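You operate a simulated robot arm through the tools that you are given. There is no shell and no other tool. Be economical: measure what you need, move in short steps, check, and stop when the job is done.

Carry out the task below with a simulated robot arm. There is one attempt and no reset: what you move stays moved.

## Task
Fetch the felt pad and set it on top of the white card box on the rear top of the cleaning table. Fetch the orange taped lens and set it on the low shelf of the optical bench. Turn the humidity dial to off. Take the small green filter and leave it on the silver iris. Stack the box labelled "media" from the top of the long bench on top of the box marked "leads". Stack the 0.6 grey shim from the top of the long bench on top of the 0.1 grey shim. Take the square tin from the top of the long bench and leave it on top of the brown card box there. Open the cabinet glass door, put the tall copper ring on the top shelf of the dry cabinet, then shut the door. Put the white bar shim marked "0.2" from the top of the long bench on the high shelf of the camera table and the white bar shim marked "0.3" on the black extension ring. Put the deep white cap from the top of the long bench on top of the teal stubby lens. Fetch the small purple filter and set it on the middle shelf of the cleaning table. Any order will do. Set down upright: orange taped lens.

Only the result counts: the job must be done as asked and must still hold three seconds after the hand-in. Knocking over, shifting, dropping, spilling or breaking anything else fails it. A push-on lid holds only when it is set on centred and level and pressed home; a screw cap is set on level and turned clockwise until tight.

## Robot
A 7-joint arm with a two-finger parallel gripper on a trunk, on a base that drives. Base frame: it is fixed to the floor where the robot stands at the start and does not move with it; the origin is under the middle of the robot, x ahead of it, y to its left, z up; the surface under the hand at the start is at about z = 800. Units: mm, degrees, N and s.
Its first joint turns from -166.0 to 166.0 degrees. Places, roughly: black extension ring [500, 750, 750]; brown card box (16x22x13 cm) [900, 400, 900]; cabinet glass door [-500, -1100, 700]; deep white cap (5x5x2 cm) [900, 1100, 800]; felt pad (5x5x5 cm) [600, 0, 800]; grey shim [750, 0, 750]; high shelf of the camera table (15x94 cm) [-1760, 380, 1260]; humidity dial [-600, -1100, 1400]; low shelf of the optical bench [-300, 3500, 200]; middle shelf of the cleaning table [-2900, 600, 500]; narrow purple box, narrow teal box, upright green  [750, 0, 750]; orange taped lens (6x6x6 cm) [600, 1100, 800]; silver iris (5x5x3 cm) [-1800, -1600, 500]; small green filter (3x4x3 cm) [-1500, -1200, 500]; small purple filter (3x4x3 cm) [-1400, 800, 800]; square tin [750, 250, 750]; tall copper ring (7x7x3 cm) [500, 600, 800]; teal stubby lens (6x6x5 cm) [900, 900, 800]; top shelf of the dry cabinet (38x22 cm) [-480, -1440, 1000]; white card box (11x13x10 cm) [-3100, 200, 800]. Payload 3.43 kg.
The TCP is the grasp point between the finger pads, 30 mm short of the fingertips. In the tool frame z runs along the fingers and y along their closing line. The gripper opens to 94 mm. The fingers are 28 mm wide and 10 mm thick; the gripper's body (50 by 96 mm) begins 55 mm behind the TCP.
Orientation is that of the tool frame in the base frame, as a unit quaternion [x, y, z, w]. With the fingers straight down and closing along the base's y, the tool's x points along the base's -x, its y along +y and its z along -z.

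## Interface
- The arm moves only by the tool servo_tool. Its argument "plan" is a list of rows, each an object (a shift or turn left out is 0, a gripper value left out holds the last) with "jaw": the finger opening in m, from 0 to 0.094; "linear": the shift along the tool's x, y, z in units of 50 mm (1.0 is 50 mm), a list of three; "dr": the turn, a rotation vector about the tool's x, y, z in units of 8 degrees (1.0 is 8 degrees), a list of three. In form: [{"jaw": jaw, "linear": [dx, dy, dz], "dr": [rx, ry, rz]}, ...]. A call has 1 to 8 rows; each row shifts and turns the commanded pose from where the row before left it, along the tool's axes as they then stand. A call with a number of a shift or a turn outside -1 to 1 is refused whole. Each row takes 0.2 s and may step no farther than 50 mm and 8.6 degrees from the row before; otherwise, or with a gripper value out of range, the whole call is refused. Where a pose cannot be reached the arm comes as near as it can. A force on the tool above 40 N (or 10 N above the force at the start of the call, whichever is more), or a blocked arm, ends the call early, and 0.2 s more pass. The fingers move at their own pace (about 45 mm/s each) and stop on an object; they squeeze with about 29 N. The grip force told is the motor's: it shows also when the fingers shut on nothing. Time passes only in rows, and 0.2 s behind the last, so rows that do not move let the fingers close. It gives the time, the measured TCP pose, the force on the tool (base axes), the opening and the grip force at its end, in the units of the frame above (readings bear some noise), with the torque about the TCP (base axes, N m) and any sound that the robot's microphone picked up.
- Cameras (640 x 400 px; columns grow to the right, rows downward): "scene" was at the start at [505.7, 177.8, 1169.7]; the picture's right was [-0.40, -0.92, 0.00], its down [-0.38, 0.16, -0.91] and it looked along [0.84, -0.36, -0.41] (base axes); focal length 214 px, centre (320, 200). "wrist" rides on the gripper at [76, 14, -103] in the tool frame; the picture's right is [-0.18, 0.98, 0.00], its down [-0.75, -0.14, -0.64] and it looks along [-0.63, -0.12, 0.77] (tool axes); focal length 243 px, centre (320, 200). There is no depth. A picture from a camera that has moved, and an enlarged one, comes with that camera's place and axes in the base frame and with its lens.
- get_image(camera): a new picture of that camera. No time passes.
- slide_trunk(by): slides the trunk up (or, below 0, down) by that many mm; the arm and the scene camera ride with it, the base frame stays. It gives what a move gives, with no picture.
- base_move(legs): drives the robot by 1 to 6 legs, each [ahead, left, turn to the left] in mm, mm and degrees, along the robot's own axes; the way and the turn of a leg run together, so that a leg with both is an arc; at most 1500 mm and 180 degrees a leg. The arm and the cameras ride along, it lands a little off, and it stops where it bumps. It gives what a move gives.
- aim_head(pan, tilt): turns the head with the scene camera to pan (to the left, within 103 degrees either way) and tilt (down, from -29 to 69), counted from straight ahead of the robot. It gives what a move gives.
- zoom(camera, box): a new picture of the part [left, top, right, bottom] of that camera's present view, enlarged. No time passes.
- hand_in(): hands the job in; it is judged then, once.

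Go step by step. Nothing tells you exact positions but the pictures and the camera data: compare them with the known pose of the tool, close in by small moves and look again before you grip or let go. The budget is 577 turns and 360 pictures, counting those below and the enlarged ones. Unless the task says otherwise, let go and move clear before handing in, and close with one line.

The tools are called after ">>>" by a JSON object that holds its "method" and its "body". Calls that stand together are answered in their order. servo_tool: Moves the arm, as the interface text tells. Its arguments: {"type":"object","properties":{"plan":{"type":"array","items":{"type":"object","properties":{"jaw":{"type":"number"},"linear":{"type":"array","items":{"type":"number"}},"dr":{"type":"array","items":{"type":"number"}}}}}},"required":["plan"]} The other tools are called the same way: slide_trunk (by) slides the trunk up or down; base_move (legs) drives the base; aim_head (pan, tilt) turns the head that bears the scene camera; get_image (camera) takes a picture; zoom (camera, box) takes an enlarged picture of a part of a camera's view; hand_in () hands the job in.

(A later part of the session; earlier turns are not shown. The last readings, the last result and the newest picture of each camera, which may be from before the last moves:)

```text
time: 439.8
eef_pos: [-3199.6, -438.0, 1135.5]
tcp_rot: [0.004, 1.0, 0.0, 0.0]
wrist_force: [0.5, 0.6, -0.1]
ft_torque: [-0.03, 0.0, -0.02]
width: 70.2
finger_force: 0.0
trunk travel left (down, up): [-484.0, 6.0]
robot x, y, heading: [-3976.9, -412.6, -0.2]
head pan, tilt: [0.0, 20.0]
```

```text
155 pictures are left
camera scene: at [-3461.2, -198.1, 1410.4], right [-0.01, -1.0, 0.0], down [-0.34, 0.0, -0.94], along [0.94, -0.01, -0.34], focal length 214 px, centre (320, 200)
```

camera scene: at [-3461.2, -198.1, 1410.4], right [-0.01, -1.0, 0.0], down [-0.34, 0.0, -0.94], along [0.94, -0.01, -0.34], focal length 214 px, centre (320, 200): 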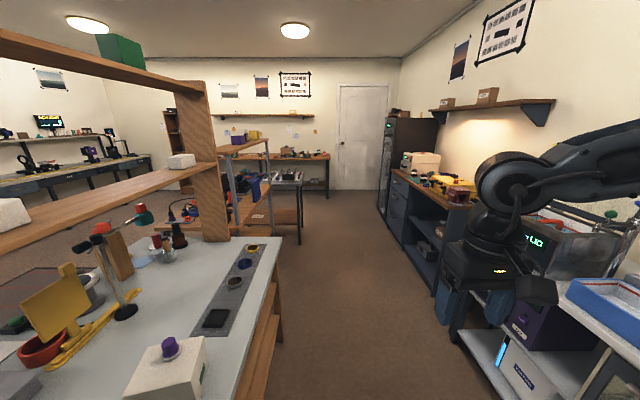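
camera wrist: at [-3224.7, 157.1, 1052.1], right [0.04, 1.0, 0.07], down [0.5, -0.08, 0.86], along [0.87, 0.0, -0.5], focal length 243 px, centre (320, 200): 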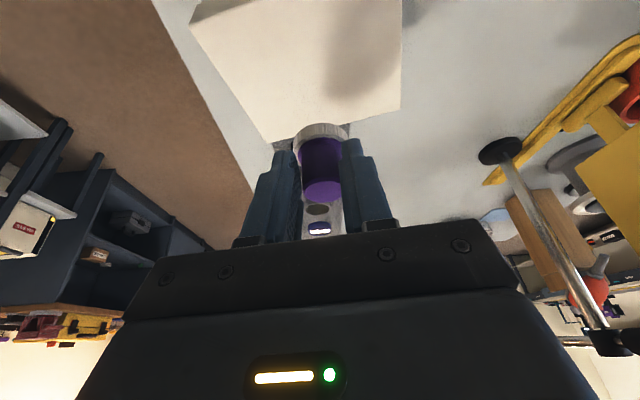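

>>> {"method": "base_move", "body": {"legs": [[1200, 0, 0], [1100, 0, 0]]}}

>>> {"method": "aim_head", "body": {"pan": -80, "tilt": 30}}

>>> {"method": "get_image", "body": {"camera": "scene"}}

>>> {"method": "zoom", "body": {"camera": "scene", "box": [160, 100, 480, 300]}}

```text
time: 451.3
eef_pos: [-876.7, -396.2, 1135.4]
tcp_rot: [-0.008, 1.0, 0.0, 0.0]
wrist_force: [0.2, 0.3, 0.9]
ft_torque: [-0.01, 0.03, -0.02]
width: 69.9
finger_force: 0.1
trunk travel left (down, up): [-484.0, 6.0]
robot x, y, heading: [-1652.4, -386.2, 0.6]
head pan, tilt: [0.0, 20.0]
```

```text
time: 452.8
eef_pos: [-877.4, -395.7, 1135.2]
tcp_rot: [-0.008, 1.0, 0.001, 0.0]
wrist_force: [0.6, -0.1, 0.0]
ft_torque: [-0.01, 0.0, 0.0]
width: 70.4
finger_force: 0.2
trunk travel left (down, up): [-484.0, 6.0]
robot x, y, heading: [-1655.0, -386.2, 0.9]
head pan, tilt: [-80.0, 30.0]
```

```text
154 pictures are left
camera scene: at [-1219.4, -251.7, 1394.4], right [-0.98, -0.19, 0.0], down [-0.1, 0.49, -0.87], along [0.16, -0.85, -0.5], focal length 214 px, centre (320, 200)
```

scene: 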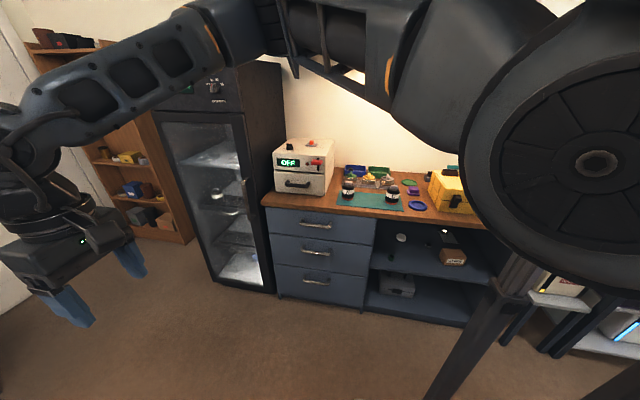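

```text
2.00 times, centred on (320, 200) of scene
camera zoom: at [-1219.4, -251.7, 1394.4], right [-0.98, -0.19, 0.0], down [-0.1, 0.49, -0.87], along [0.16, -0.85, -0.5], focal length 429 px, centre (320, 200)
```

zoom: 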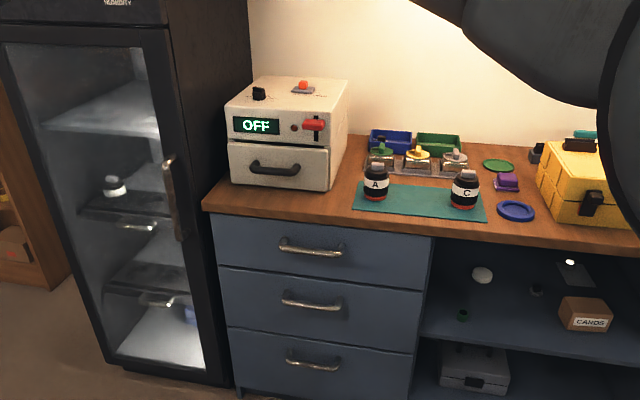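

>>> {"method": "base_move", "body": {"legs": [[0, 270, 0], [0, 0, -90.6]]}}

>>> {"method": "slide_trunk", "body": {"by": -350}}

>>> {"method": "aim_head", "body": {"pan": -10, "tilt": 20}}

>>> {"method": "get_image", "body": {"camera": "scene"}}

```text
time: 456.8
eef_pos: [-1114.6, -635.2, 1135.5]
tcp_rot: [0.321, 0.947, 0.001, 0.0]
wrist_force: [-0.5, 0.5, 0.7]
ft_torque: [0.01, 0.05, 0.0]
width: 69.8
finger_force: 0.1
trunk travel left (down, up): [-484.0, 6.0]
robot x, y, heading: [-1714.2, -145.4, -37.3]
head pan, tilt: [-80.0, 30.0]
stopped in leg 2: the robot was blocked; the commanded pose is now the measured one
```

```text
time: 460.4
eef_pos: [-1134.1, -598.9, 851.1]
tcp_rot: [0.309, 0.951, -0.002, 0.011]
wrist_force: [0.9, -0.1, -1.9]
ft_torque: [-0.03, 0.03, 0.0]
width: 70.0
finger_force: 0.0
trunk travel left (down, up): [-190.0, 300.0]
robot x, y, heading: [-1731.0, -131.2, -35.9]
head pan, tilt: [-80.0, 30.0]
stopped: the arm was blocked; the commanded pose is now the measured one
```

```text
time: 461.9
eef_pos: [-1130.5, -601.5, 850.1]
tcp_rot: [0.308, 0.951, -0.001, 0.008]
wrist_force: [-0.5, -0.1, -0.3]
ft_torque: [0.03, 0.0, -0.02]
width: 70.0
finger_force: 0.1
trunk travel left (down, up): [-190.0, 300.0]
robot x, y, heading: [-1732.5, -129.2, -36.2]
head pan, tilt: [-10.0, 20.0]
```

```text
152 pictures are left
camera scene: at [-1179.5, -290.2, 1110.8], right [-0.72, -0.69, 0.0], down [-0.26, 0.26, -0.93], along [0.65, -0.67, -0.36], focal length 214 px, centre (320, 200)
```

scene: 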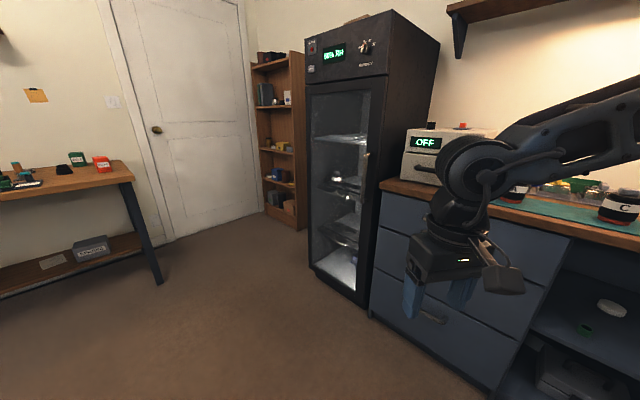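

>>> {"method": "slide_trunk", "body": {"by": 60}}

>>> {"method": "aim_head", "body": {"pan": -103, "tilt": 40}}

>>> {"method": "get_image", "body": {"camera": "scene"}}

>>> {"method": "aim_head", "body": {"pan": 103, "tilt": 40}}

>>> {"method": "get_image", "body": {"camera": "scene"}}

```text
time: 462.9
eef_pos: [-1137.3, -600.5, 911.3]
tcp_rot: [0.304, 0.952, -0.002, 0.011]
wrist_force: [1.0, 0.7, 0.4]
ft_torque: [-0.03, 0.02, 0.01]
width: 69.9
finger_force: 0.0
trunk travel left (down, up): [-250.0, 240.0]
robot x, y, heading: [-1737.4, -137.3, -35.3]
head pan, tilt: [-10.0, 20.0]
```

```text
time: 464.5
eef_pos: [-1135.7, -598.9, 911.7]
tcp_rot: [0.303, 0.953, -0.002, 0.01]
wrist_force: [0.0, -1.0, -0.2]
ft_torque: [0.05, 0.0, 0.0]
width: 70.0
finger_force: 0.1
trunk travel left (down, up): [-250.0, 240.0]
robot x, y, heading: [-1737.5, -141.8, -35.3]
head pan, tilt: [-103.0, 40.0]
```

```text
151 pictures are left
camera scene: at [-1335.7, -266.2, 1145.0], right [-0.67, 0.75, 0.0], down [0.48, 0.43, -0.77], along [-0.57, -0.51, -0.64], focal length 214 px, centre (320, 200)
```

scene: 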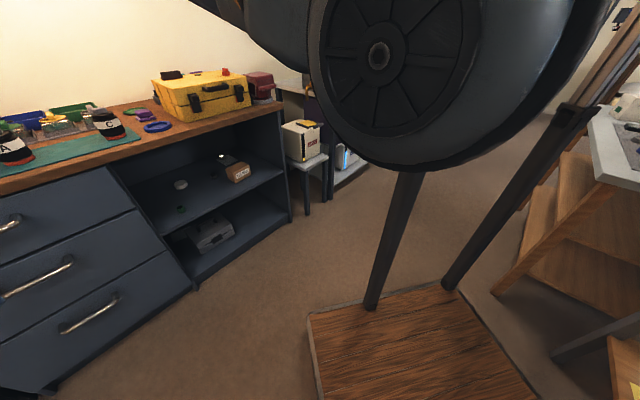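

```text
time: 467.5
eef_pos: [-1136.8, -598.6, 911.3]
tcp_rot: [0.304, 0.953, -0.003, 0.011]
wrist_force: [0.0, -0.3, 0.5]
ft_torque: [0.0, -0.01, -0.02]
width: 70.1
finger_force: 0.0
trunk travel left (down, up): [-250.0, 240.0]
robot x, y, heading: [-1738.8, -138.8, -35.3]
head pan, tilt: [103.0, 40.0]
```

```text
150 pictures are left
camera scene: at [-1240.7, -130.6, 1145.1], right [0.93, -0.38, 0.0], down [-0.24, -0.59, -0.77], along [0.29, 0.71, -0.64], focal length 214 px, centre (320, 200)
```

scene: 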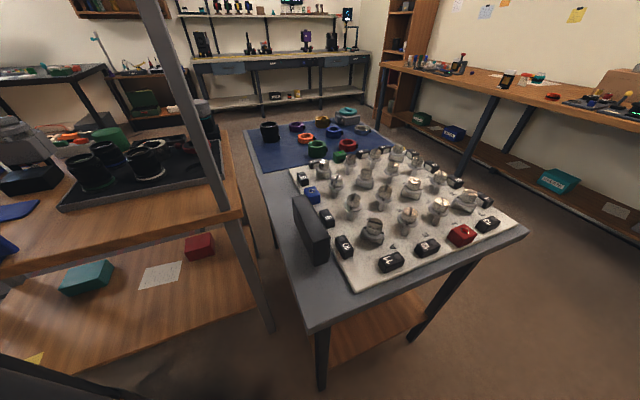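

>>> {"method": "slide_trunk", "body": {"by": 200}}

>>> {"method": "base_move", "body": {"legs": [[120, -172, 0], [0, 0, -54.7]]}}

>>> {"method": "aim_head", "body": {"pan": 0, "tilt": 30}}

>>> {"method": "get_image", "body": {"camera": "scene"}}

```text
time: 469.7
eef_pos: [-1138.0, -597.3, 1110.7]
tcp_rot: [0.303, 0.953, -0.003, 0.011]
wrist_force: [0.0, -0.2, 0.5]
ft_torque: [-0.01, -0.01, -0.01]
width: 70.1
finger_force: 0.0
trunk travel left (down, up): [-450.0, 40.0]
robot x, y, heading: [-1740.3, -138.3, -35.3]
head pan, tilt: [103.0, 40.0]
```

```text
time: 470.4
eef_pos: [-1139.0, -597.1, 1112.1]
tcp_rot: [0.303, 0.953, -0.002, 0.011]
wrist_force: [-0.8, -0.8, 0.2]
ft_torque: [0.03, -0.01, -0.02]
width: 70.2
finger_force: 0.1
trunk travel left (down, up): [-450.0, 40.0]
robot x, y, heading: [-1739.5, -139.9, -35.2]
head pan, tilt: [103.0, 40.0]
stopped in leg 1: the robot was blocked; the commanded pose is now the measured one
```

```text
time: 472.2
eef_pos: [-1138.1, -598.2, 1112.0]
tcp_rot: [0.303, 0.953, -0.003, 0.011]
wrist_force: [0.6, 0.5, -0.6]
ft_torque: [0.0, 0.0, -0.04]
width: 69.9
finger_force: 0.1
trunk travel left (down, up): [-450.0, 40.0]
robot x, y, heading: [-1740.4, -138.8, -35.4]
head pan, tilt: [0.0, 30.0]
```

```text
149 pictures are left
camera scene: at [-1200.2, -261.5, 1360.3], right [-0.58, -0.82, 0.0], down [-0.41, 0.29, -0.87], along [0.71, -0.5, -0.5], focal length 214 px, centre (320, 200)
```

scene: 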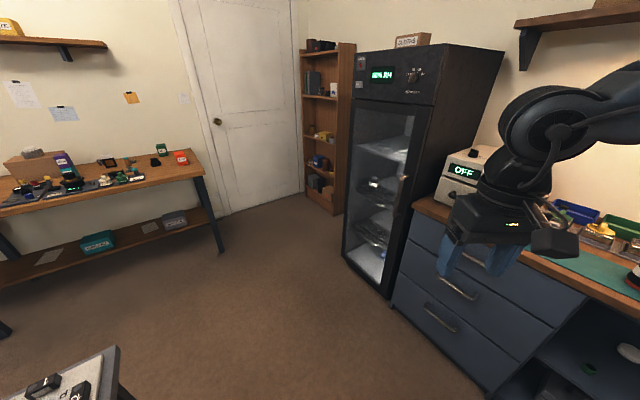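

>>> {"method": "base_move", "body": {"legs": [[80, 0, 0]]}}

>>> {"method": "base_move", "body": {"legs": [[0, 0, 15]]}}

```text
time: 473.2
eef_pos: [-1072.7, -643.4, 1111.3]
tcp_rot: [0.303, 0.953, -0.003, 0.011]
wrist_force: [-0.2, -0.8, 0.9]
ft_torque: [-0.02, -0.02, 0.02]
width: 70.0
finger_force: 0.1
trunk travel left (down, up): [-450.0, 40.0]
robot x, y, heading: [-1675.7, -187.3, -35.3]
head pan, tilt: [0.0, 30.0]
```

```text
time: 474.5
eef_pos: [-972.4, -467.8, 1112.1]
tcp_rot: [0.173, 0.985, -0.001, 0.012]
wrist_force: [0.1, -1.5, 1.5]
ft_torque: [0.01, -0.01, 0.02]
width: 69.7
finger_force: 0.0
trunk travel left (down, up): [-450.0, 40.0]
robot x, y, heading: [-1676.5, -185.5, -20.0]
head pan, tilt: [0.0, 30.0]
```

>>> {"method": "base_move", "body": {"legs": [[150, 0, 0], [0, -150, 0], [0, 0, -70]]}}

>>> {"method": "get_image", "body": {"camera": "scene"}}

```text
time: 479.9
eef_pos: [-1620.8, -1131.7, 1112.0]
tcp_rot: [0.71, 0.704, -0.007, 0.008]
wrist_force: [-0.7, 0.2, 0.7]
ft_torque: [0.0, -0.02, 0.01]
width: 69.9
finger_force: 0.1
trunk travel left (down, up): [-450.0, 40.0]
robot x, y, heading: [-1588.6, -372.2, -90.5]
head pan, tilt: [0.0, 30.0]
```

```text
148 pictures are left
camera scene: at [-1378.9, -889.6, 1360.3], right [-1.0, 0.01, 0.0], down [0.0, 0.5, -0.87], along [-0.01, -0.87, -0.5], focal length 214 px, centre (320, 200)
```

scene: 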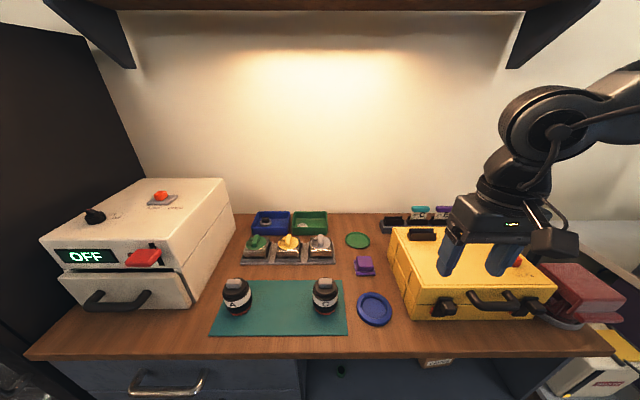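

>>> {"method": "base_move", "body": {"legs": [[-110, 0, 0]]}}

>>> {"method": "servo_tool", "body": {"plan": [{"linear": [0.8, 0, 0]}, {"linear": [0.8, 0, 0]}, {}]}}

>>> {"method": "slide_trunk", "body": {"by": -440}}

>>> {"method": "aim_head", "body": {"pan": -20, "tilt": 30}}

>>> {"method": "get_image", "body": {"camera": "scene"}}

```text
time: 481.1
eef_pos: [-1617.9, -1020.9, 1111.1]
tcp_rot: [0.709, 0.705, -0.008, 0.009]
wrist_force: [-0.4, -1.5, -0.5]
ft_torque: [0.05, -0.04, -0.01]
width: 70.0
finger_force: 0.2
trunk travel left (down, up): [-450.0, 40.0]
robot x, y, heading: [-1587.9, -261.1, -90.2]
head pan, tilt: [0.0, 30.0]
```

```text
time: 481.9
eef_pos: [-1616.9, -941.3, 1111.4]
tcp_rot: [0.71, 0.704, -0.007, 0.009]
wrist_force: [0.2, 0.2, 0.4]
ft_torque: [-0.02, 0.01, 0.01]
width: 69.9
finger_force: 0.1
trunk travel left (down, up): [-450.0, 40.0]
robot x, y, heading: [-1589.7, -261.4, -90.7]
head pan, tilt: [0.0, 30.0]
```

```text
refused: -440 is not a number from -400 to 400
```

```text
time: 482.7
eef_pos: [-1616.7, -940.9, 1111.1]
tcp_rot: [0.709, 0.705, -0.007, 0.008]
wrist_force: [0.5, -0.2, 0.6]
ft_torque: [-0.01, -0.03, -0.01]
width: 70.0
finger_force: 0.1
trunk travel left (down, up): [-450.0, 40.0]
robot x, y, heading: [-1589.0, -265.8, -90.5]
head pan, tilt: [-20.0, 30.0]
```

```text
147 pictures are left
camera scene: at [-1408.5, -772.7, 1360.3], right [-0.94, 0.35, 0.0], down [0.17, 0.47, -0.87], along [-0.3, -0.81, -0.5], focal length 214 px, centre (320, 200)
```

scene: 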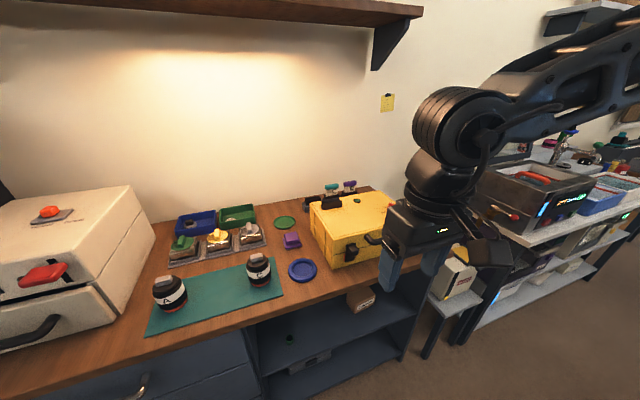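

>>> {"method": "slide_trunk", "body": {"by": -400}}

>>> {"method": "aim_head", "body": {"pan": -10, "tilt": 40}}

>>> {"method": "get_image", "body": {"camera": "scene"}}

>>> {"method": "get_image", "body": {"camera": "wrist"}}

```text
time: 486.6
eef_pos: [-1617.2, -940.8, 712.4]
tcp_rot: [0.709, 0.705, -0.008, 0.008]
wrist_force: [0.1, -0.1, -0.8]
ft_torque: [-0.01, 0.0, 0.0]
width: 69.8
finger_force: 0.1
trunk travel left (down, up): [-50.0, 440.0]
robot x, y, heading: [-1583.7, -263.9, -90.5]
head pan, tilt: [-20.0, 30.0]
```

```text
time: 487.3
eef_pos: [-1617.3, -940.7, 710.6]
tcp_rot: [0.71, 0.704, -0.008, 0.009]
wrist_force: [-0.5, -0.3, 0.5]
ft_torque: [-0.01, 0.0, 0.03]
width: 70.1
finger_force: 0.0
trunk travel left (down, up): [-50.0, 440.0]
robot x, y, heading: [-1586.0, -265.0, -90.3]
head pan, tilt: [-10.0, 40.0]
```

```text
146 pictures are left
camera scene: at [-1392.4, -771.5, 945.0], right [-0.98, 0.18, 0.0], down [0.12, 0.63, -0.77], along [-0.14, -0.75, -0.64], focal length 214 px, centre (320, 200)
```

scene: 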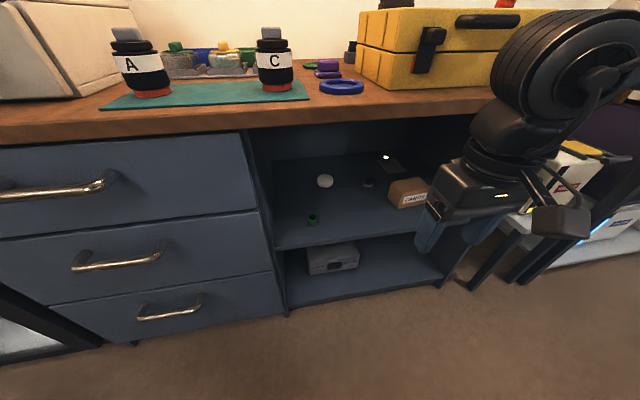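

```text
145 pictures are left
camera wrist: at [-1601.4, -862.1, 812.5], right [0.98, -0.19, 0.01], down [-0.15, -0.74, 0.66], along [-0.12, -0.65, -0.75], focal length 243 px, centre (320, 200)
```

wrist: 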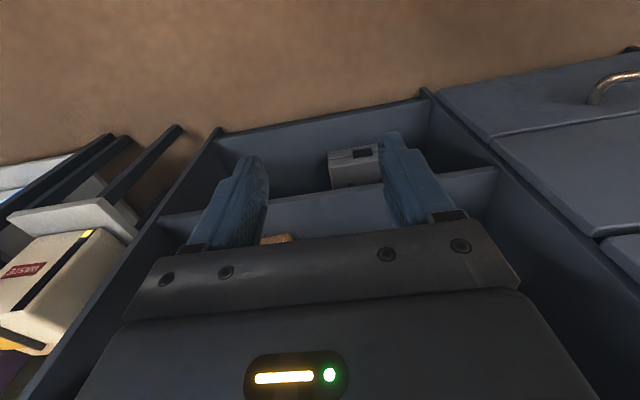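

>>> {"method": "aim_head", "body": {"pan": -10, "tilt": 30}}

>>> {"method": "zoom", "body": {"camera": "scene", "box": [260, 180, 440, 300]}}

```text
time: 488.0
eef_pos: [-1617.2, -941.2, 710.6]
tcp_rot: [0.71, 0.704, -0.007, 0.009]
wrist_force: [-0.9, -0.4, 0.5]
ft_torque: [0.02, 0.02, 0.01]
width: 69.9
finger_force: 0.0
trunk travel left (down, up): [-50.0, 440.0]
robot x, y, heading: [-1587.8, -265.8, -90.2]
head pan, tilt: [-10.0, 30.0]
```

```text
3.33 times, centred on (350, 240) of scene
camera zoom: at [-1393.3, -776.8, 960.3], right [-0.98, 0.18, 0.0], down [0.09, 0.49, -0.87], along [-0.16, -0.85, -0.5], focal length 715 px, centre (220, 67)
```

zoom: 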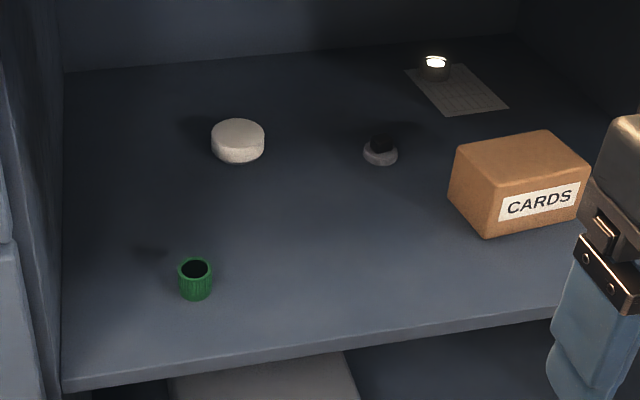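

>>> {"method": "zoom", "body": {"camera": "scene", "box": [350, 185, 420, 235]}}

```text
8.00 times, centred on (385, 210) of scene
camera zoom: at [-1393.3, -776.8, 960.3], right [-0.98, 0.18, 0.0], down [0.09, 0.49, -0.87], along [-0.16, -0.85, -0.5], focal length 1716 px, centre (-200, 120)
```

zoom: 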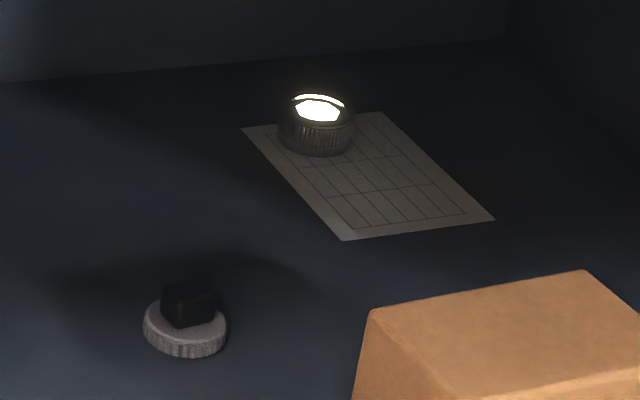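

>>> {"method": "servo_tool", "body": {"plan": [{"dr": [0, 0, 1]}, {"dr": [0, 0, 1]}, {"dr": [0, 0, 1]}, {"dr": [0, 0, 1]}, {"dr": [0, 0, 1]}, {"dr": [0, 0, 1]}, {"dr": [0, 0, 1]}, {"dr": [0, 0, 1]}]}}

>>> {"method": "servo_tool", "body": {"plan": [{"dr": [0, 0, 1]}, {"dr": [0, 0, 1]}, {"dr": [0, 0, 1]}, {"dr": [0, 0, 1]}, {"dr": [0, 0, 1]}, {"dr": [0, 0, 1]}, {"dr": [0, 0, 1]}, {"dr": [0, 0, 1]}]}}

>>> {"method": "servo_tool", "body": {"plan": [{"dr": [0, 0, 1]}, {"dr": [0, 0, 1]}, {"dr": [0, 0, 1]}, {"dr": [0, 0, 1]}, {"dr": [0, 0, 1]}, {"dr": [0, 0, 1]}, {"dr": [0, 0, 0.5]}]}}

```text
time: 489.8
eef_pos: [-1618.0, -940.0, 711.8]
tcp_rot: [0.976, 0.219, -0.001, 0.012]
wrist_force: [0.0, 0.0, -1.0]
ft_torque: [0.01, 0.0, -0.01]
width: 70.0
finger_force: 0.1
trunk travel left (down, up): [-50.0, 440.0]
robot x, y, heading: [-1586.9, -264.6, -90.4]
head pan, tilt: [-10.0, 30.0]
```

```text
time: 491.6
eef_pos: [-1616.3, -940.4, 713.0]
tcp_rot: [0.944, -0.33, 0.006, 0.01]
wrist_force: [-0.1, 1.0, 0.5]
ft_torque: [0.01, -0.02, 0.02]
width: 70.2
finger_force: 0.0
trunk travel left (down, up): [-50.0, 440.0]
robot x, y, heading: [-1586.5, -262.5, -90.5]
head pan, tilt: [-10.0, 30.0]
```

```text
time: 493.2
eef_pos: [-1617.5, -941.1, 711.9]
tcp_rot: [-0.703, 0.711, -0.008, -0.008]
wrist_force: [-0.3, 0.6, 0.8]
ft_torque: [0.04, -0.04, 0.03]
width: 70.0
finger_force: 0.0
trunk travel left (down, up): [-50.0, 440.0]
robot x, y, heading: [-1591.1, -263.8, -90.4]
head pan, tilt: [-10.0, 30.0]
```

>>> {"method": "base_move", "body": {"legs": [[0, 165, 0]]}}

>>> {"method": "servo_tool", "body": {"plan": [{"linear": [0.4, 0, 0], "dr": [0, 1, 0]}, {"linear": [0.4, 0, 0], "dr": [0, 1, 0]}, {"linear": [0.4, 0, 0.1], "dr": [0, 1, 0]}, {"linear": [0.35, 0, 0.2], "dr": [0, 1, 0]}, {"linear": [0.35, 0, 0.25], "dr": [0, 1, 0]}, {}]}}

>>> {"method": "servo_tool", "body": {"plan": [{"linear": [0.25, 0, 0.25], "dr": [0, 1, 0]}, {"linear": [0.25, 0, 0.25], "dr": [0, 1, 0]}, {"linear": [0.2, 0, 0.3], "dr": [0, 1, 0]}, {"dr": [0, 1, 0]}, {"dr": [0, 1, 0]}, {}]}}

>>> {"method": "get_image", "body": {"camera": "wrist"}}

```text
time: 494.4
eef_pos: [-1511.5, -941.5, 712.0]
tcp_rot: [0.709, -0.705, 0.009, 0.007]
wrist_force: [0.4, 0.3, 0.9]
ft_torque: [-0.01, -0.01, 0.04]
width: 69.9
finger_force: 0.1
trunk travel left (down, up): [-50.0, 440.0]
robot x, y, heading: [-1487.7, -265.6, -89.6]
head pan, tilt: [-10.0, 30.0]
stopped in leg 1: the robot was blocked; the commanded pose is now the measured one
```

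```text
time: 495.8
eef_pos: [-1512.0, -1044.4, 713.8]
tcp_rot: [0.663, -0.66, 0.251, 0.249]
wrist_force: [0.7, -0.4, 0.4]
ft_torque: [-0.01, -0.03, -0.02]
width: 70.2
finger_force: 0.0
trunk travel left (down, up): [-50.0, 440.0]
robot x, y, heading: [-1490.2, -266.7, -89.9]
head pan, tilt: [-10.0, 30.0]
```

```text
time: 497.2
eef_pos: [-1509.7, -1078.6, 715.7]
tcp_rot: [0.622, -0.62, 0.338, 0.337]
wrist_force: [-0.3, -0.5, -0.2]
ft_torque: [-0.01, 0.0, 0.0]
width: 69.9
finger_force: 0.0
out of reach, approached as far as the arm can: row 3, 4, 5
trunk travel left (down, up): [-50.0, 440.0]
robot x, y, heading: [-1492.3, -263.8, -89.8]
head pan, tilt: [-10.0, 30.0]
```

```text
142 pictures are left
camera wrist: at [-1524.2, -1033.7, 835.6], right [-0.98, 0.1, -0.16], down [0.14, 0.95, -0.28], along [0.12, -0.3, -0.95], focal length 243 px, centre (320, 200)
```

wrist: 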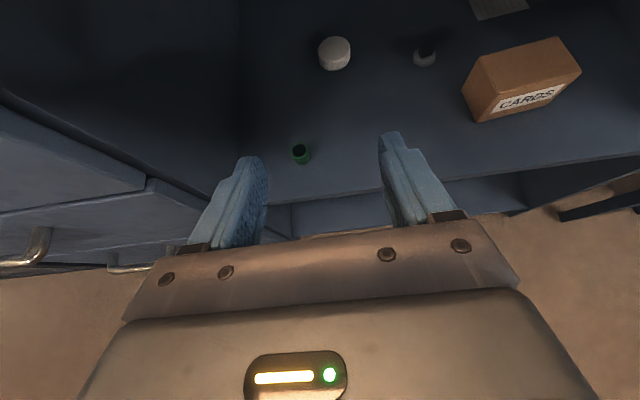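

>>> {"method": "slide_trunk", "body": {"by": -48}}

>>> {"method": "servo_tool", "body": {"plan": [{"linear": [0, -0.6, 0]}, {"linear": [0, -0.6, 0]}, {"linear": [0.4, 0, 0.4], "dr": [0, 0.8, 0]}, {"dr": [0, 0.8, 0]}, {"dr": [0, 0.8, 0]}, {"dr": [0, 0.8, 0]}, {}]}}

>>> {"method": "get_image", "body": {"camera": "wrist"}}

>>> {"method": "get_image", "body": {"camera": "scene"}}

```text
time: 498.1
eef_pos: [-1510.5, -1078.8, 666.9]
tcp_rot: [0.622, -0.62, 0.339, 0.337]
wrist_force: [0.3, -0.5, 0.4]
ft_torque: [0.01, -0.01, 0.02]
width: 69.8
finger_force: 0.1
trunk travel left (down, up): [-2.0, 488.0]
robot x, y, heading: [-1486.6, -266.4, -89.8]
head pan, tilt: [-10.0, 30.0]
```

```text
time: 499.7
eef_pos: [-1471.1, -1094.6, 689.8]
tcp_rot: [0.615, -0.614, 0.351, 0.349]
wrist_force: [0.4, 0.6, -0.5]
ft_torque: [0.01, -0.02, -0.02]
width: 70.1
finger_force: 0.1
out of reach, approached as far as the arm can: row 1, 3, 4, 5, 6
trunk travel left (down, up): [-2.0, 488.0]
robot x, y, heading: [-1490.6, -270.0, -89.7]
head pan, tilt: [-10.0, 30.0]
```

```text
141 pictures are left
camera wrist: at [-1484.6, -1045.2, 807.2], right [-0.98, 0.09, -0.16], down [0.14, 0.94, -0.32], along [0.12, -0.34, -0.93], focal length 243 px, centre (320, 200)
```

wrist: 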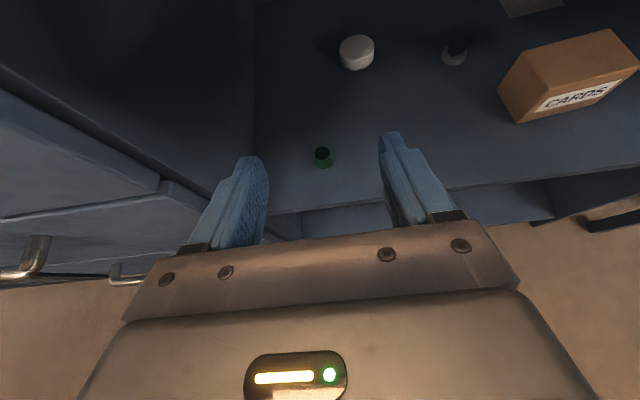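

```text
140 pictures are left
camera scene: at [-1289.8, -775.8, 912.3], right [-0.99, 0.17, 0.0], down [0.08, 0.49, -0.87], along [-0.15, -0.85, -0.5], focal length 214 px, centre (320, 200)
```

scene: 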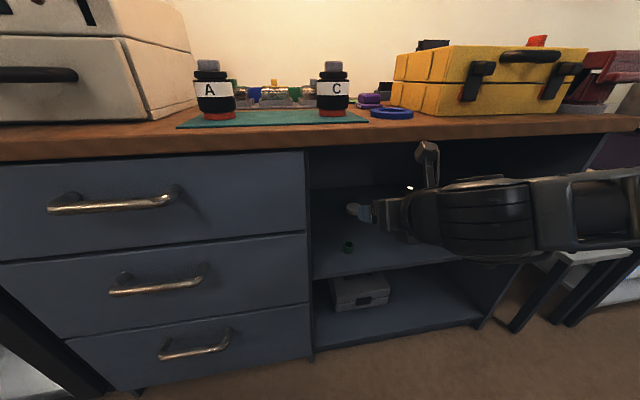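

>>> {"method": "base_move", "body": {"legs": [[-100, 0, 0]]}}

>>> {"method": "servo_tool", "body": {"plan": [{"linear": [0.45, 0, 0.8]}, {"linear": [0.45, 0, 0.8]}, {"dr": [0, 0.8, 0]}, {"dr": [0, 0.8, 0]}, {"dr": [0, 0.8, 0]}, {}]}}

>>> {"method": "zoom", "body": {"camera": "scene", "box": [260, 120, 560, 310]}}

```text
time: 500.9
eef_pos: [-1472.0, -995.1, 688.7]
tcp_rot: [0.616, -0.613, 0.351, 0.348]
wrist_force: [0.4, -0.3, -0.8]
ft_torque: [0.02, 0.02, 0.04]
width: 70.1
finger_force: 0.1
trunk travel left (down, up): [-2.0, 488.0]
robot x, y, heading: [-1489.7, -161.9, -89.6]
head pan, tilt: [-10.0, 30.0]
```

```text
time: 502.3
eef_pos: [-1460.5, -1088.1, 688.0]
tcp_rot: [0.612, -0.605, 0.362, 0.358]
wrist_force: [-0.2, -0.2, 0.2]
ft_torque: [-0.03, 0.02, 0.01]
width: 69.9
finger_force: 0.0
out of reach, approached as far as the arm can: row 3, 4, 5
trunk travel left (down, up): [-2.0, 488.0]
robot x, y, heading: [-1488.9, -168.4, -89.8]
head pan, tilt: [-10.0, 30.0]
```

```text
2.11 times, centred on (410, 215) of scene
camera zoom: at [-1289.7, -675.4, 912.3], right [-0.99, 0.17, 0.0], down [0.08, 0.49, -0.87], along [-0.15, -0.85, -0.5], focal length 452 px, centre (130, 168)
```

zoom: 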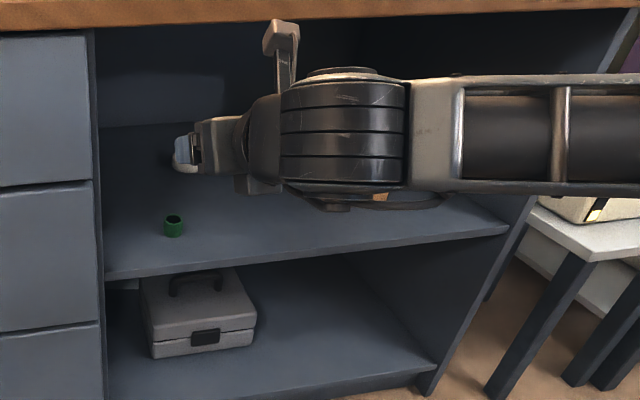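

>>> {"method": "slide_trunk", "body": {"by": 330}}

>>> {"method": "base_move", "body": {"legs": [[0, -560, 0], [110, 0, 0], [0, 0, 34.6]]}}

>>> {"method": "aim_head", "body": {"pan": -20, "tilt": 35}}

>>> {"method": "get_image", "body": {"camera": "scene"}}

```text
time: 505.5
eef_pos: [-1461.9, -1087.7, 1019.7]
tcp_rot: [0.612, -0.606, 0.362, 0.358]
wrist_force: [0.3, 0.2, -0.6]
ft_torque: [0.02, -0.02, 0.01]
width: 70.1
finger_force: 0.0
trunk travel left (down, up): [-332.0, 158.0]
robot x, y, heading: [-1492.2, -164.3, -89.7]
head pan, tilt: [-10.0, 30.0]
```

```text
time: 510.1
eef_pos: [-1954.1, -1194.5, 1019.3]
tcp_rot: [0.632, -0.585, 0.374, 0.345]
wrist_force: [-0.4, 0.0, 0.0]
ft_torque: [-0.01, -0.01, 0.0]
width: 70.0
finger_force: 0.0
trunk travel left (down, up): [-332.0, 158.0]
robot x, y, heading: [-2044.2, -276.6, -86.1]
head pan, tilt: [-10.0, 30.0]
stopped in leg 3: the robot was blocked; the commanded pose is now the measured one
```

```text
time: 510.8
eef_pos: [-1954.7, -1196.1, 1018.4]
tcp_rot: [0.631, -0.585, 0.374, 0.346]
wrist_force: [0.1, -0.3, 0.6]
ft_torque: [0.0, 0.0, 0.0]
width: 70.0
finger_force: 0.1
trunk travel left (down, up): [-332.0, 158.0]
robot x, y, heading: [-2041.2, -276.8, -85.8]
head pan, tilt: [-20.0, 35.0]
```

```text
138 pictures are left
camera scene: at [-1824.7, -767.7, 1234.5], right [-0.96, 0.27, 0.0], down [0.16, 0.55, -0.82], along [-0.22, -0.79, -0.57], focal length 214 px, centre (320, 200)
```

scene: 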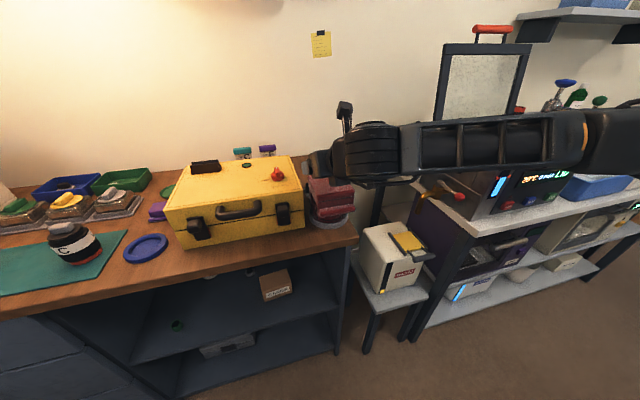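

>>> {"method": "slide_trunk", "body": {"by": 150}}

>>> {"method": "base_move", "body": {"legs": [[130, 40, 0], [0, 0, 25.8]]}}

>>> {"method": "base_move", "body": {"legs": [[-148, 74, 0]]}}

>>> {"method": "aim_head", "body": {"pan": -10, "tilt": 45}}

>>> {"method": "get_image", "body": {"camera": "scene"}}

```text
time: 512.5
eef_pos: [-1953.6, -1195.6, 1168.3]
tcp_rot: [0.632, -0.584, 0.375, 0.345]
wrist_force: [-0.6, 0.3, 0.6]
ft_torque: [0.01, 0.02, 0.02]
width: 70.0
finger_force: 0.0
trunk travel left (down, up): [-482.0, 8.0]
robot x, y, heading: [-2047.2, -276.8, -86.0]
head pan, tilt: [-20.0, 35.0]
```

```text
time: 515.2
eef_pos: [-1513.7, -1190.7, 1169.6]
tcp_rot: [0.746, -0.429, 0.441, 0.253]
wrist_force: [-0.1, -0.6, 0.2]
ft_torque: [0.02, 0.0, 0.01]
width: 70.2
finger_force: 0.0
trunk travel left (down, up): [-482.0, 8.0]
robot x, y, heading: [-1994.8, -403.7, -60.0]
head pan, tilt: [-20.0, 35.0]
```

```text
time: 516.6
eef_pos: [-1523.1, -1024.9, 1168.1]
tcp_rot: [0.746, -0.429, 0.442, 0.253]
wrist_force: [-0.4, -0.6, 0.3]
ft_torque: [0.02, 0.01, 0.04]
width: 69.9
finger_force: 0.0
trunk travel left (down, up): [-482.0, 8.0]
robot x, y, heading: [-2005.7, -238.0, -59.9]
head pan, tilt: [-20.0, 35.0]
```

```text
time: 517.3
eef_pos: [-1523.3, -1024.8, 1169.5]
tcp_rot: [0.747, -0.429, 0.442, 0.253]
wrist_force: [-1.2, 0.1, 0.0]
ft_torque: [0.0, 0.01, 0.0]
width: 69.8
finger_force: 0.1
trunk travel left (down, up): [-482.0, 8.0]
robot x, y, heading: [-2005.8, -233.2, -60.1]
head pan, tilt: [-10.0, 45.0]
```

```text
137 pictures are left
camera scene: at [-1581.0, -572.1, 1369.7], right [-0.94, -0.34, 0.0], down [-0.24, 0.66, -0.71], along [0.24, -0.67, -0.71], focal length 214 px, centre (320, 200)
```

scene: 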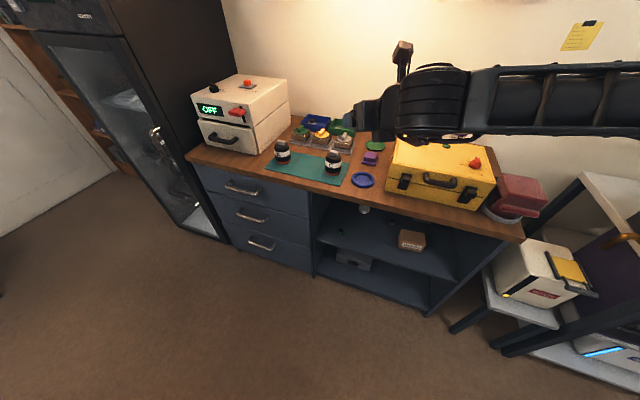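

>>> {"method": "slide_trunk", "body": {"by": -400}}

>>> {"method": "slide_trunk", "body": {"by": -80}}

>>> {"method": "servo_tool", "body": {"plan": [{"linear": [-0.5, 0, 0.8]}, {"linear": [-0.5, 0, 0.8]}, {"linear": [0, 0, 0.5], "dr": [0, 0.6, 0]}, {"linear": [0, 0, 0.4], "dr": [0, 0.6, 0]}, {}]}}

>>> {"method": "get_image", "body": {"camera": "wrist"}}

>>> {"method": "get_image", "body": {"camera": "scene"}}

```text
time: 521.2
eef_pos: [-1522.9, -1023.7, 768.7]
tcp_rot: [0.747, -0.429, 0.441, 0.253]
wrist_force: [0.1, 0.2, -0.3]
ft_torque: [0.0, 0.0, 0.0]
width: 70.0
finger_force: 0.0
trunk travel left (down, up): [-82.0, 408.0]
robot x, y, heading: [-2004.1, -234.9, -60.0]
head pan, tilt: [-10.0, 45.0]
```

```text
time: 522.3
eef_pos: [-1521.8, -1024.9, 688.7]
tcp_rot: [0.746, -0.428, 0.442, 0.253]
wrist_force: [0.3, -0.2, 0.8]
ft_torque: [0.01, -0.01, -0.01]
width: 70.2
finger_force: 0.1
trunk travel left (down, up): [-2.0, 488.0]
robot x, y, heading: [-2004.5, -236.5, -59.9]
head pan, tilt: [-10.0, 45.0]
```

```text
time: 523.5
eef_pos: [-1516.7, -1033.9, 668.9]
tcp_rot: [0.747, -0.429, 0.441, 0.253]
wrist_force: [-0.1, -0.8, -0.6]
ft_torque: [-0.04, 0.02, -0.02]
width: 70.2
finger_force: 0.0
out of reach, approached as far as the arm can: row 1, 2, 3, 4
trunk travel left (down, up): [-2.0, 488.0]
robot x, y, heading: [-2003.3, -234.5, -60.0]
head pan, tilt: [-10.0, 45.0]
```

```text
136 pictures are left
camera wrist: at [-1555.2, -995.8, 785.7], right [-0.89, -0.42, -0.16], down [-0.34, 0.87, -0.35], along [0.29, -0.26, -0.92], focal length 243 px, centre (320, 200)
```

wrist: 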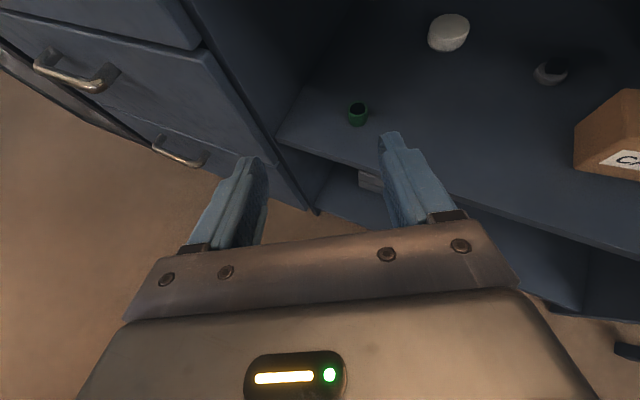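

```text
135 pictures are left
camera scene: at [-1581.0, -572.0, 889.7], right [-0.94, -0.34, 0.0], down [-0.24, 0.66, -0.71], along [0.24, -0.66, -0.71], focal length 214 px, centre (320, 200)
```

scene: 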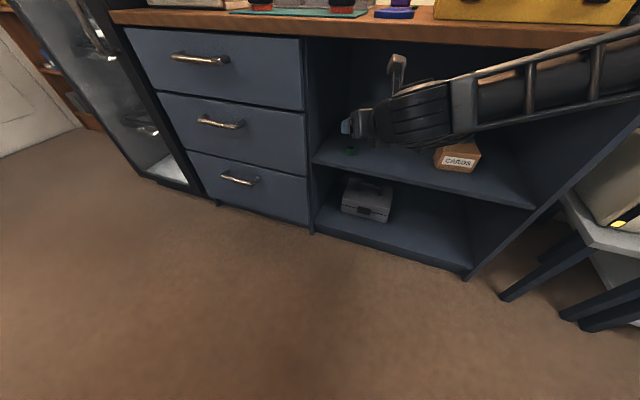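

>>> {"method": "servo_tool", "body": {"plan": [{"dr": [0, -0.7, 0]}, {"dr": [0, -0.7, 0]}, {"dr": [0, -0.6, 0]}, {"linear": [-0.7, 0, 0.7]}, {"linear": [-0.7, 0, 0.7]}, {}]}}

>>> {"method": "servo_tool", "body": {"plan": [{"linear": [0.6, 0, 0.6]}, {"linear": [0.6, 0, 0.6], "dr": [0, 0.8, 0]}, {"linear": [0.4, 0, 0.7], "dr": [0, 0.8, 0]}, {}]}}

>>> {"method": "get_image", "body": {"camera": "wrist"}}

>>> {"method": "zoom", "body": {"camera": "scene", "box": [280, 20, 520, 220]}}

```text
time: 524.9
eef_pos: [-1518.5, -1034.4, 569.2]
tcp_rot: [0.801, -0.461, 0.332, 0.191]
wrist_force: [0.0, 0.3, 0.5]
ft_torque: [0.01, -0.02, 0.02]
width: 69.8
finger_force: 0.1
trunk travel left (down, up): [-2.0, 488.0]
robot x, y, heading: [-2003.8, -234.9, -60.2]
head pan, tilt: [-10.0, 45.0]
```

```text
time: 525.9
eef_pos: [-1455.3, -1142.4, 564.6]
tcp_rot: [0.759, -0.435, 0.421, 0.241]
wrist_force: [-0.2, -1.5, -0.2]
ft_torque: [0.01, -0.03, 0.03]
width: 70.1
finger_force: 0.1
trunk travel left (down, up): [-2.0, 488.0]
robot x, y, heading: [-2008.1, -239.3, -59.9]
head pan, tilt: [-10.0, 45.0]
```

```text
134 pictures are left
camera wrist: at [-1488.9, -1108.9, 684.1], right [-0.9, -0.41, -0.16], down [-0.35, 0.89, -0.3], along [0.26, -0.21, -0.94], focal length 243 px, centre (320, 200)
```

wrist: 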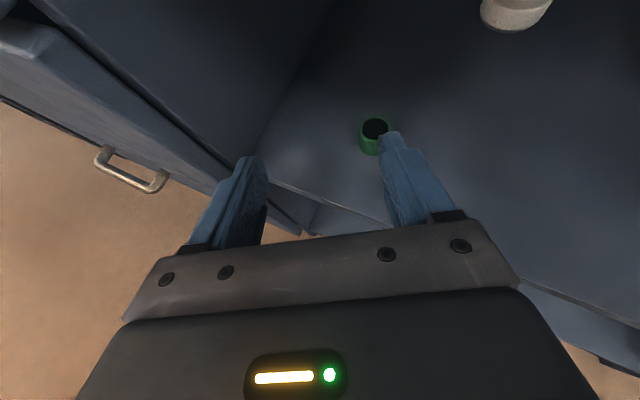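

```text
2.00 times, centred on (400, 120) of scene
camera zoom: at [-1581.0, -571.9, 889.6], right [-0.94, -0.34, 0.0], down [-0.24, 0.66, -0.71], along [0.24, -0.66, -0.71], focal length 429 px, centre (160, 360)
```

zoom: 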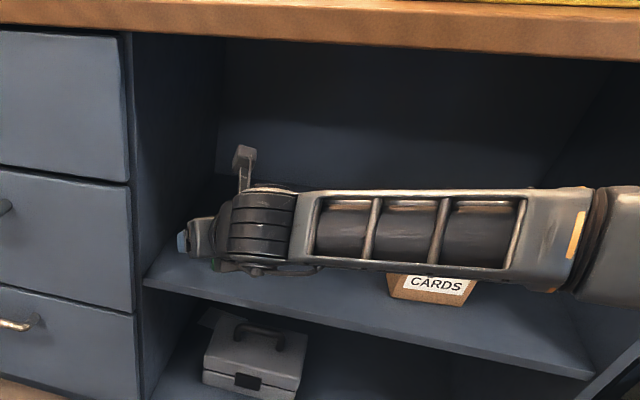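

>>> {"method": "servo_tool", "body": {"plan": [{"linear": [0, 0.82, 0]}, {"linear": [0.265, 0, 0.425], "dr": [0, 0.75, 0]}, {"linear": [0.22, 0, 0.45], "dr": [0, 0.75, 0]}, {}]}}

>>> {"method": "get_image", "body": {"camera": "wrist"}}

```text
time: 526.9
eef_pos: [-1490.1, -1162.1, 564.8]
tcp_rot: [0.758, -0.437, 0.42, 0.241]
wrist_force: [0.6, 0.5, 0.7]
ft_torque: [-0.02, 0.01, 0.01]
width: 70.0
finger_force: 0.2
out of reach, approached as far as the arm can: row 2, 3
trunk travel left (down, up): [-2.0, 488.0]
robot x, y, heading: [-2003.7, -236.3, -60.0]
head pan, tilt: [-10.0, 45.0]
```

```text
132 pictures are left
camera wrist: at [-1524.4, -1128.8, 685.1], right [-0.9, -0.41, -0.16], down [-0.35, 0.89, -0.3], along [0.26, -0.21, -0.94], focal length 243 px, centre (320, 200)
```

wrist: 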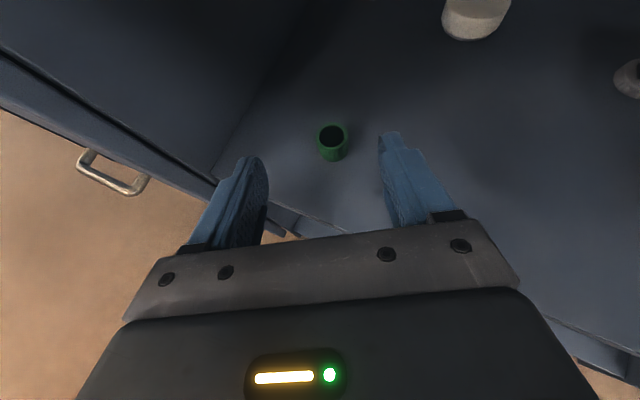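

>>> {"method": "servo_tool", "body": {"plan": [{"linear": [0.265, 0, 0.425]}, {}]}}

>>> {"method": "servo_tool", "body": {"plan": [{"dr": [0, 0.5, 0]}, {}]}}

```text
time: 527.5
eef_pos: [-1476.9, -1183.5, 564.0]
tcp_rot: [0.759, -0.436, 0.42, 0.241]
wrist_force: [0.2, 0.8, 0.9]
ft_torque: [-0.04, -0.01, 0.0]
width: 70.0
finger_force: 0.0
trunk travel left (down, up): [-2.0, 488.0]
robot x, y, heading: [-2005.1, -239.5, -60.2]
head pan, tilt: [-10.0, 45.0]
```

```text
time: 528.1
eef_pos: [-1478.0, -1183.8, 564.5]
tcp_rot: [0.758, -0.437, 0.42, 0.242]
wrist_force: [-0.5, -0.2, 1.3]
ft_torque: [0.0, 0.0, 0.01]
width: 70.0
finger_force: 0.1
out of reach, approached as far as the arm can: row 1
trunk travel left (down, up): [-2.0, 488.0]
robot x, y, heading: [-2004.4, -237.8, -59.9]
head pan, tilt: [-10.0, 45.0]
```

>>> {"method": "servo_tool", "body": {"plan": [{"dr": [0, -0.5, 0]}, {"linear": [0.314, 0, 0.432]}, {"linear": [-0.485, 0, 0.353]}, {}]}}

>>> {"method": "get_image", "body": {"camera": "wrist"}}

>>> {"method": "zoom", "body": {"camera": "scene", "box": [280, 80, 440, 200]}}

```text
time: 529.1
eef_pos: [-1464.0, -1208.9, 535.4]
tcp_rot: [0.773, -0.445, 0.393, 0.226]
wrist_force: [-0.6, 0.5, -1.1]
ft_torque: [0.02, -0.01, -0.02]
width: 69.8
finger_force: 0.1
trunk travel left (down, up): [-2.0, 488.0]
robot x, y, heading: [-2002.4, -235.0, -60.3]
head pan, tilt: [-10.0, 45.0]
```

```text
131 pictures are left
camera wrist: at [-1493.6, -1182.5, 657.3], right [-0.9, -0.4, -0.15], down [-0.36, 0.9, -0.23], along [0.23, -0.15, -0.96], focal length 243 px, centre (320, 200)
```

wrist: 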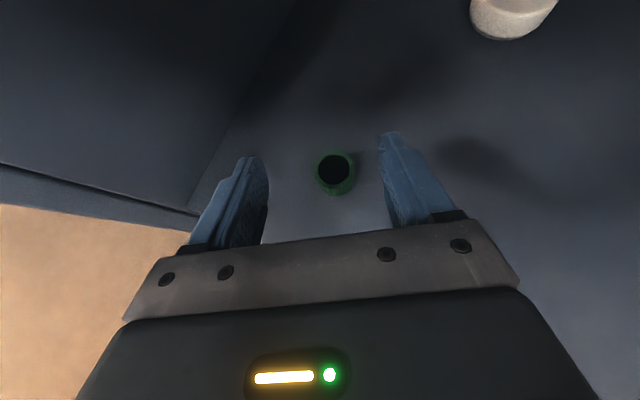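

```text
3.33 times, centred on (360, 140) of scene
camera zoom: at [-1581.0, -572.0, 889.7], right [-0.94, -0.34, 0.0], down [-0.24, 0.66, -0.71], along [0.24, -0.66, -0.71], focal length 715 px, centre (187, 400)
```

zoom: 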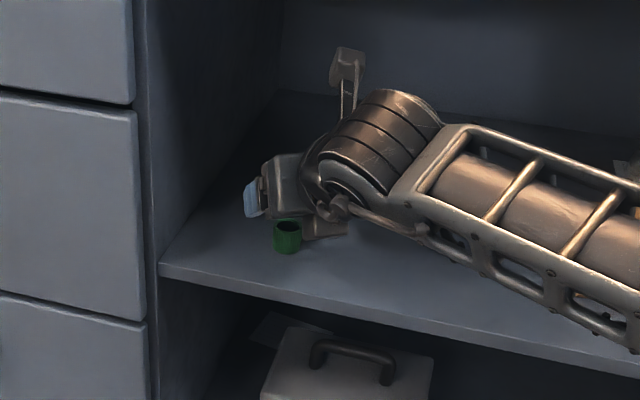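

>>> {"method": "servo_tool", "body": {"plan": [{"linear": [0.185, 0.05, 0.254]}, {"linear": [-0.4, 0, 0.29]}, {"linear": [-0.28, 0, 0.21]}, {}]}}

>>> {"method": "get_image", "body": {"camera": "wrist"}}

>>> {"method": "zoom", "body": {"camera": "scene", "box": [310, 110, 390, 170]}}

```text
time: 530.1
eef_pos: [-1458.8, -1221.4, 492.9]
tcp_rot: [0.773, -0.445, 0.392, 0.226]
wrist_force: [0.1, -0.8, -1.1]
ft_torque: [-0.01, -0.01, 0.0]
width: 69.9
finger_force: 0.2
trunk travel left (down, up): [-2.0, 488.0]
robot x, y, heading: [-2001.8, -233.6, -60.1]
head pan, tilt: [-10.0, 45.0]
```

```text
129 pictures are left
camera wrist: at [-1488.5, -1196.6, 615.1], right [-0.9, -0.4, -0.15], down [-0.36, 0.9, -0.23], along [0.23, -0.15, -0.96], focal length 243 px, centre (320, 200)
```

wrist: 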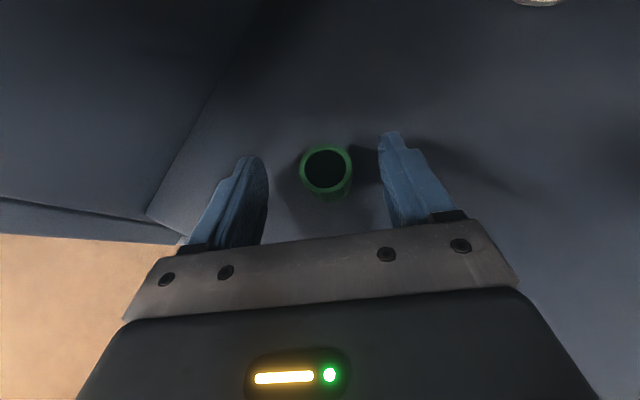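

```text
6.67 times, centred on (350, 140) of scene
camera zoom: at [-1581.0, -572.0, 889.7], right [-0.94, -0.34, 0.0], down [-0.24, 0.66, -0.71], along [0.24, -0.66, -0.71], focal length 1430 px, centre (120, 600)
```

zoom: 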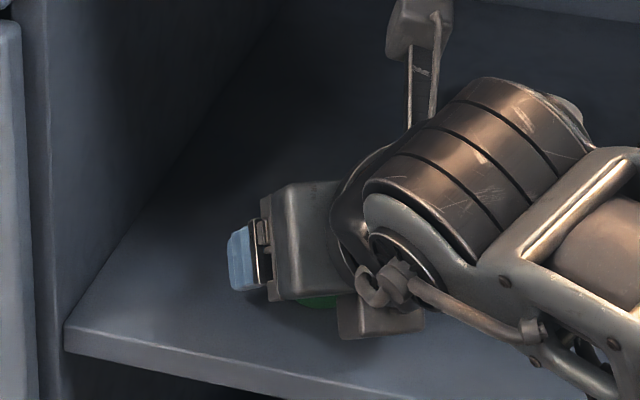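

>>> {"method": "servo_tool", "body": {"plan": [{"linear": [-0.035, 0.0, 0.025]}, {"linear": [-0.035, 0, 0.025]}, {"linear": [-0.035, 0, 0.025]}, {"linear": [-0.035, 0, 0.025]}]}}

```text
time: 531.1
eef_pos: [-1456.3, -1222.9, 486.8]
tcp_rot: [0.772, -0.443, 0.395, 0.227]
wrist_force: [-4.1, 9.3, 19.8]
ft_torque: [-0.06, 0.15, -0.11]
width: 69.5
finger_force: 0.0
trunk travel left (down, up): [-2.0, 488.0]
robot x, y, heading: [-2004.1, -230.7, -60.1]
head pan, tilt: [-10.0, 45.0]
```

>>> {"method": "servo_tool", "body": {"plan": [{"linear": [0.06, 0.0, -0.04]}, {"jaw": 0.015}, {}, {}, {}, {}]}}

>>> {"method": "servo_tool", "body": {"plan": [{"linear": [0.4, 0, -0.29]}, {"linear": [0.4, 0, -0.29]}, {}]}}

>>> {"method": "get_image", "body": {"camera": "wrist"}}

```text
time: 532.5
eef_pos: [-1458.2, -1223.0, 487.3]
tcp_rot: [0.772, -0.445, 0.393, 0.226]
wrist_force: [-3.4, -1.4, 11.8]
ft_torque: [-0.3, 0.16, -0.07]
width: 28.2
finger_force: 29.0
trunk travel left (down, up): [-2.0, 488.0]
robot x, y, heading: [-2005.3, -236.6, -60.1]
head pan, tilt: [-10.0, 45.0]
```

```text
time: 533.3
eef_pos: [-1459.0, -1220.0, 535.7]
tcp_rot: [0.773, -0.445, 0.392, 0.226]
wrist_force: [0.9, 0.0, 0.5]
ft_torque: [0.0, -0.03, 0.03]
width: 28.1
finger_force: 28.7
trunk travel left (down, up): [-2.0, 488.0]
robot x, y, heading: [-2007.0, -238.9, -60.1]
head pan, tilt: [-10.0, 45.0]
```

```text
127 pictures are left
camera wrist: at [-1488.8, -1195.0, 658.2], right [-0.9, -0.4, -0.15], down [-0.36, 0.9, -0.23], along [0.23, -0.15, -0.96], focal length 243 px, centre (320, 200)
```

wrist: 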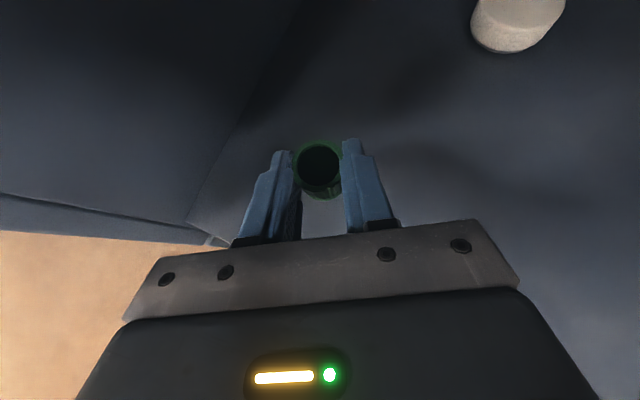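

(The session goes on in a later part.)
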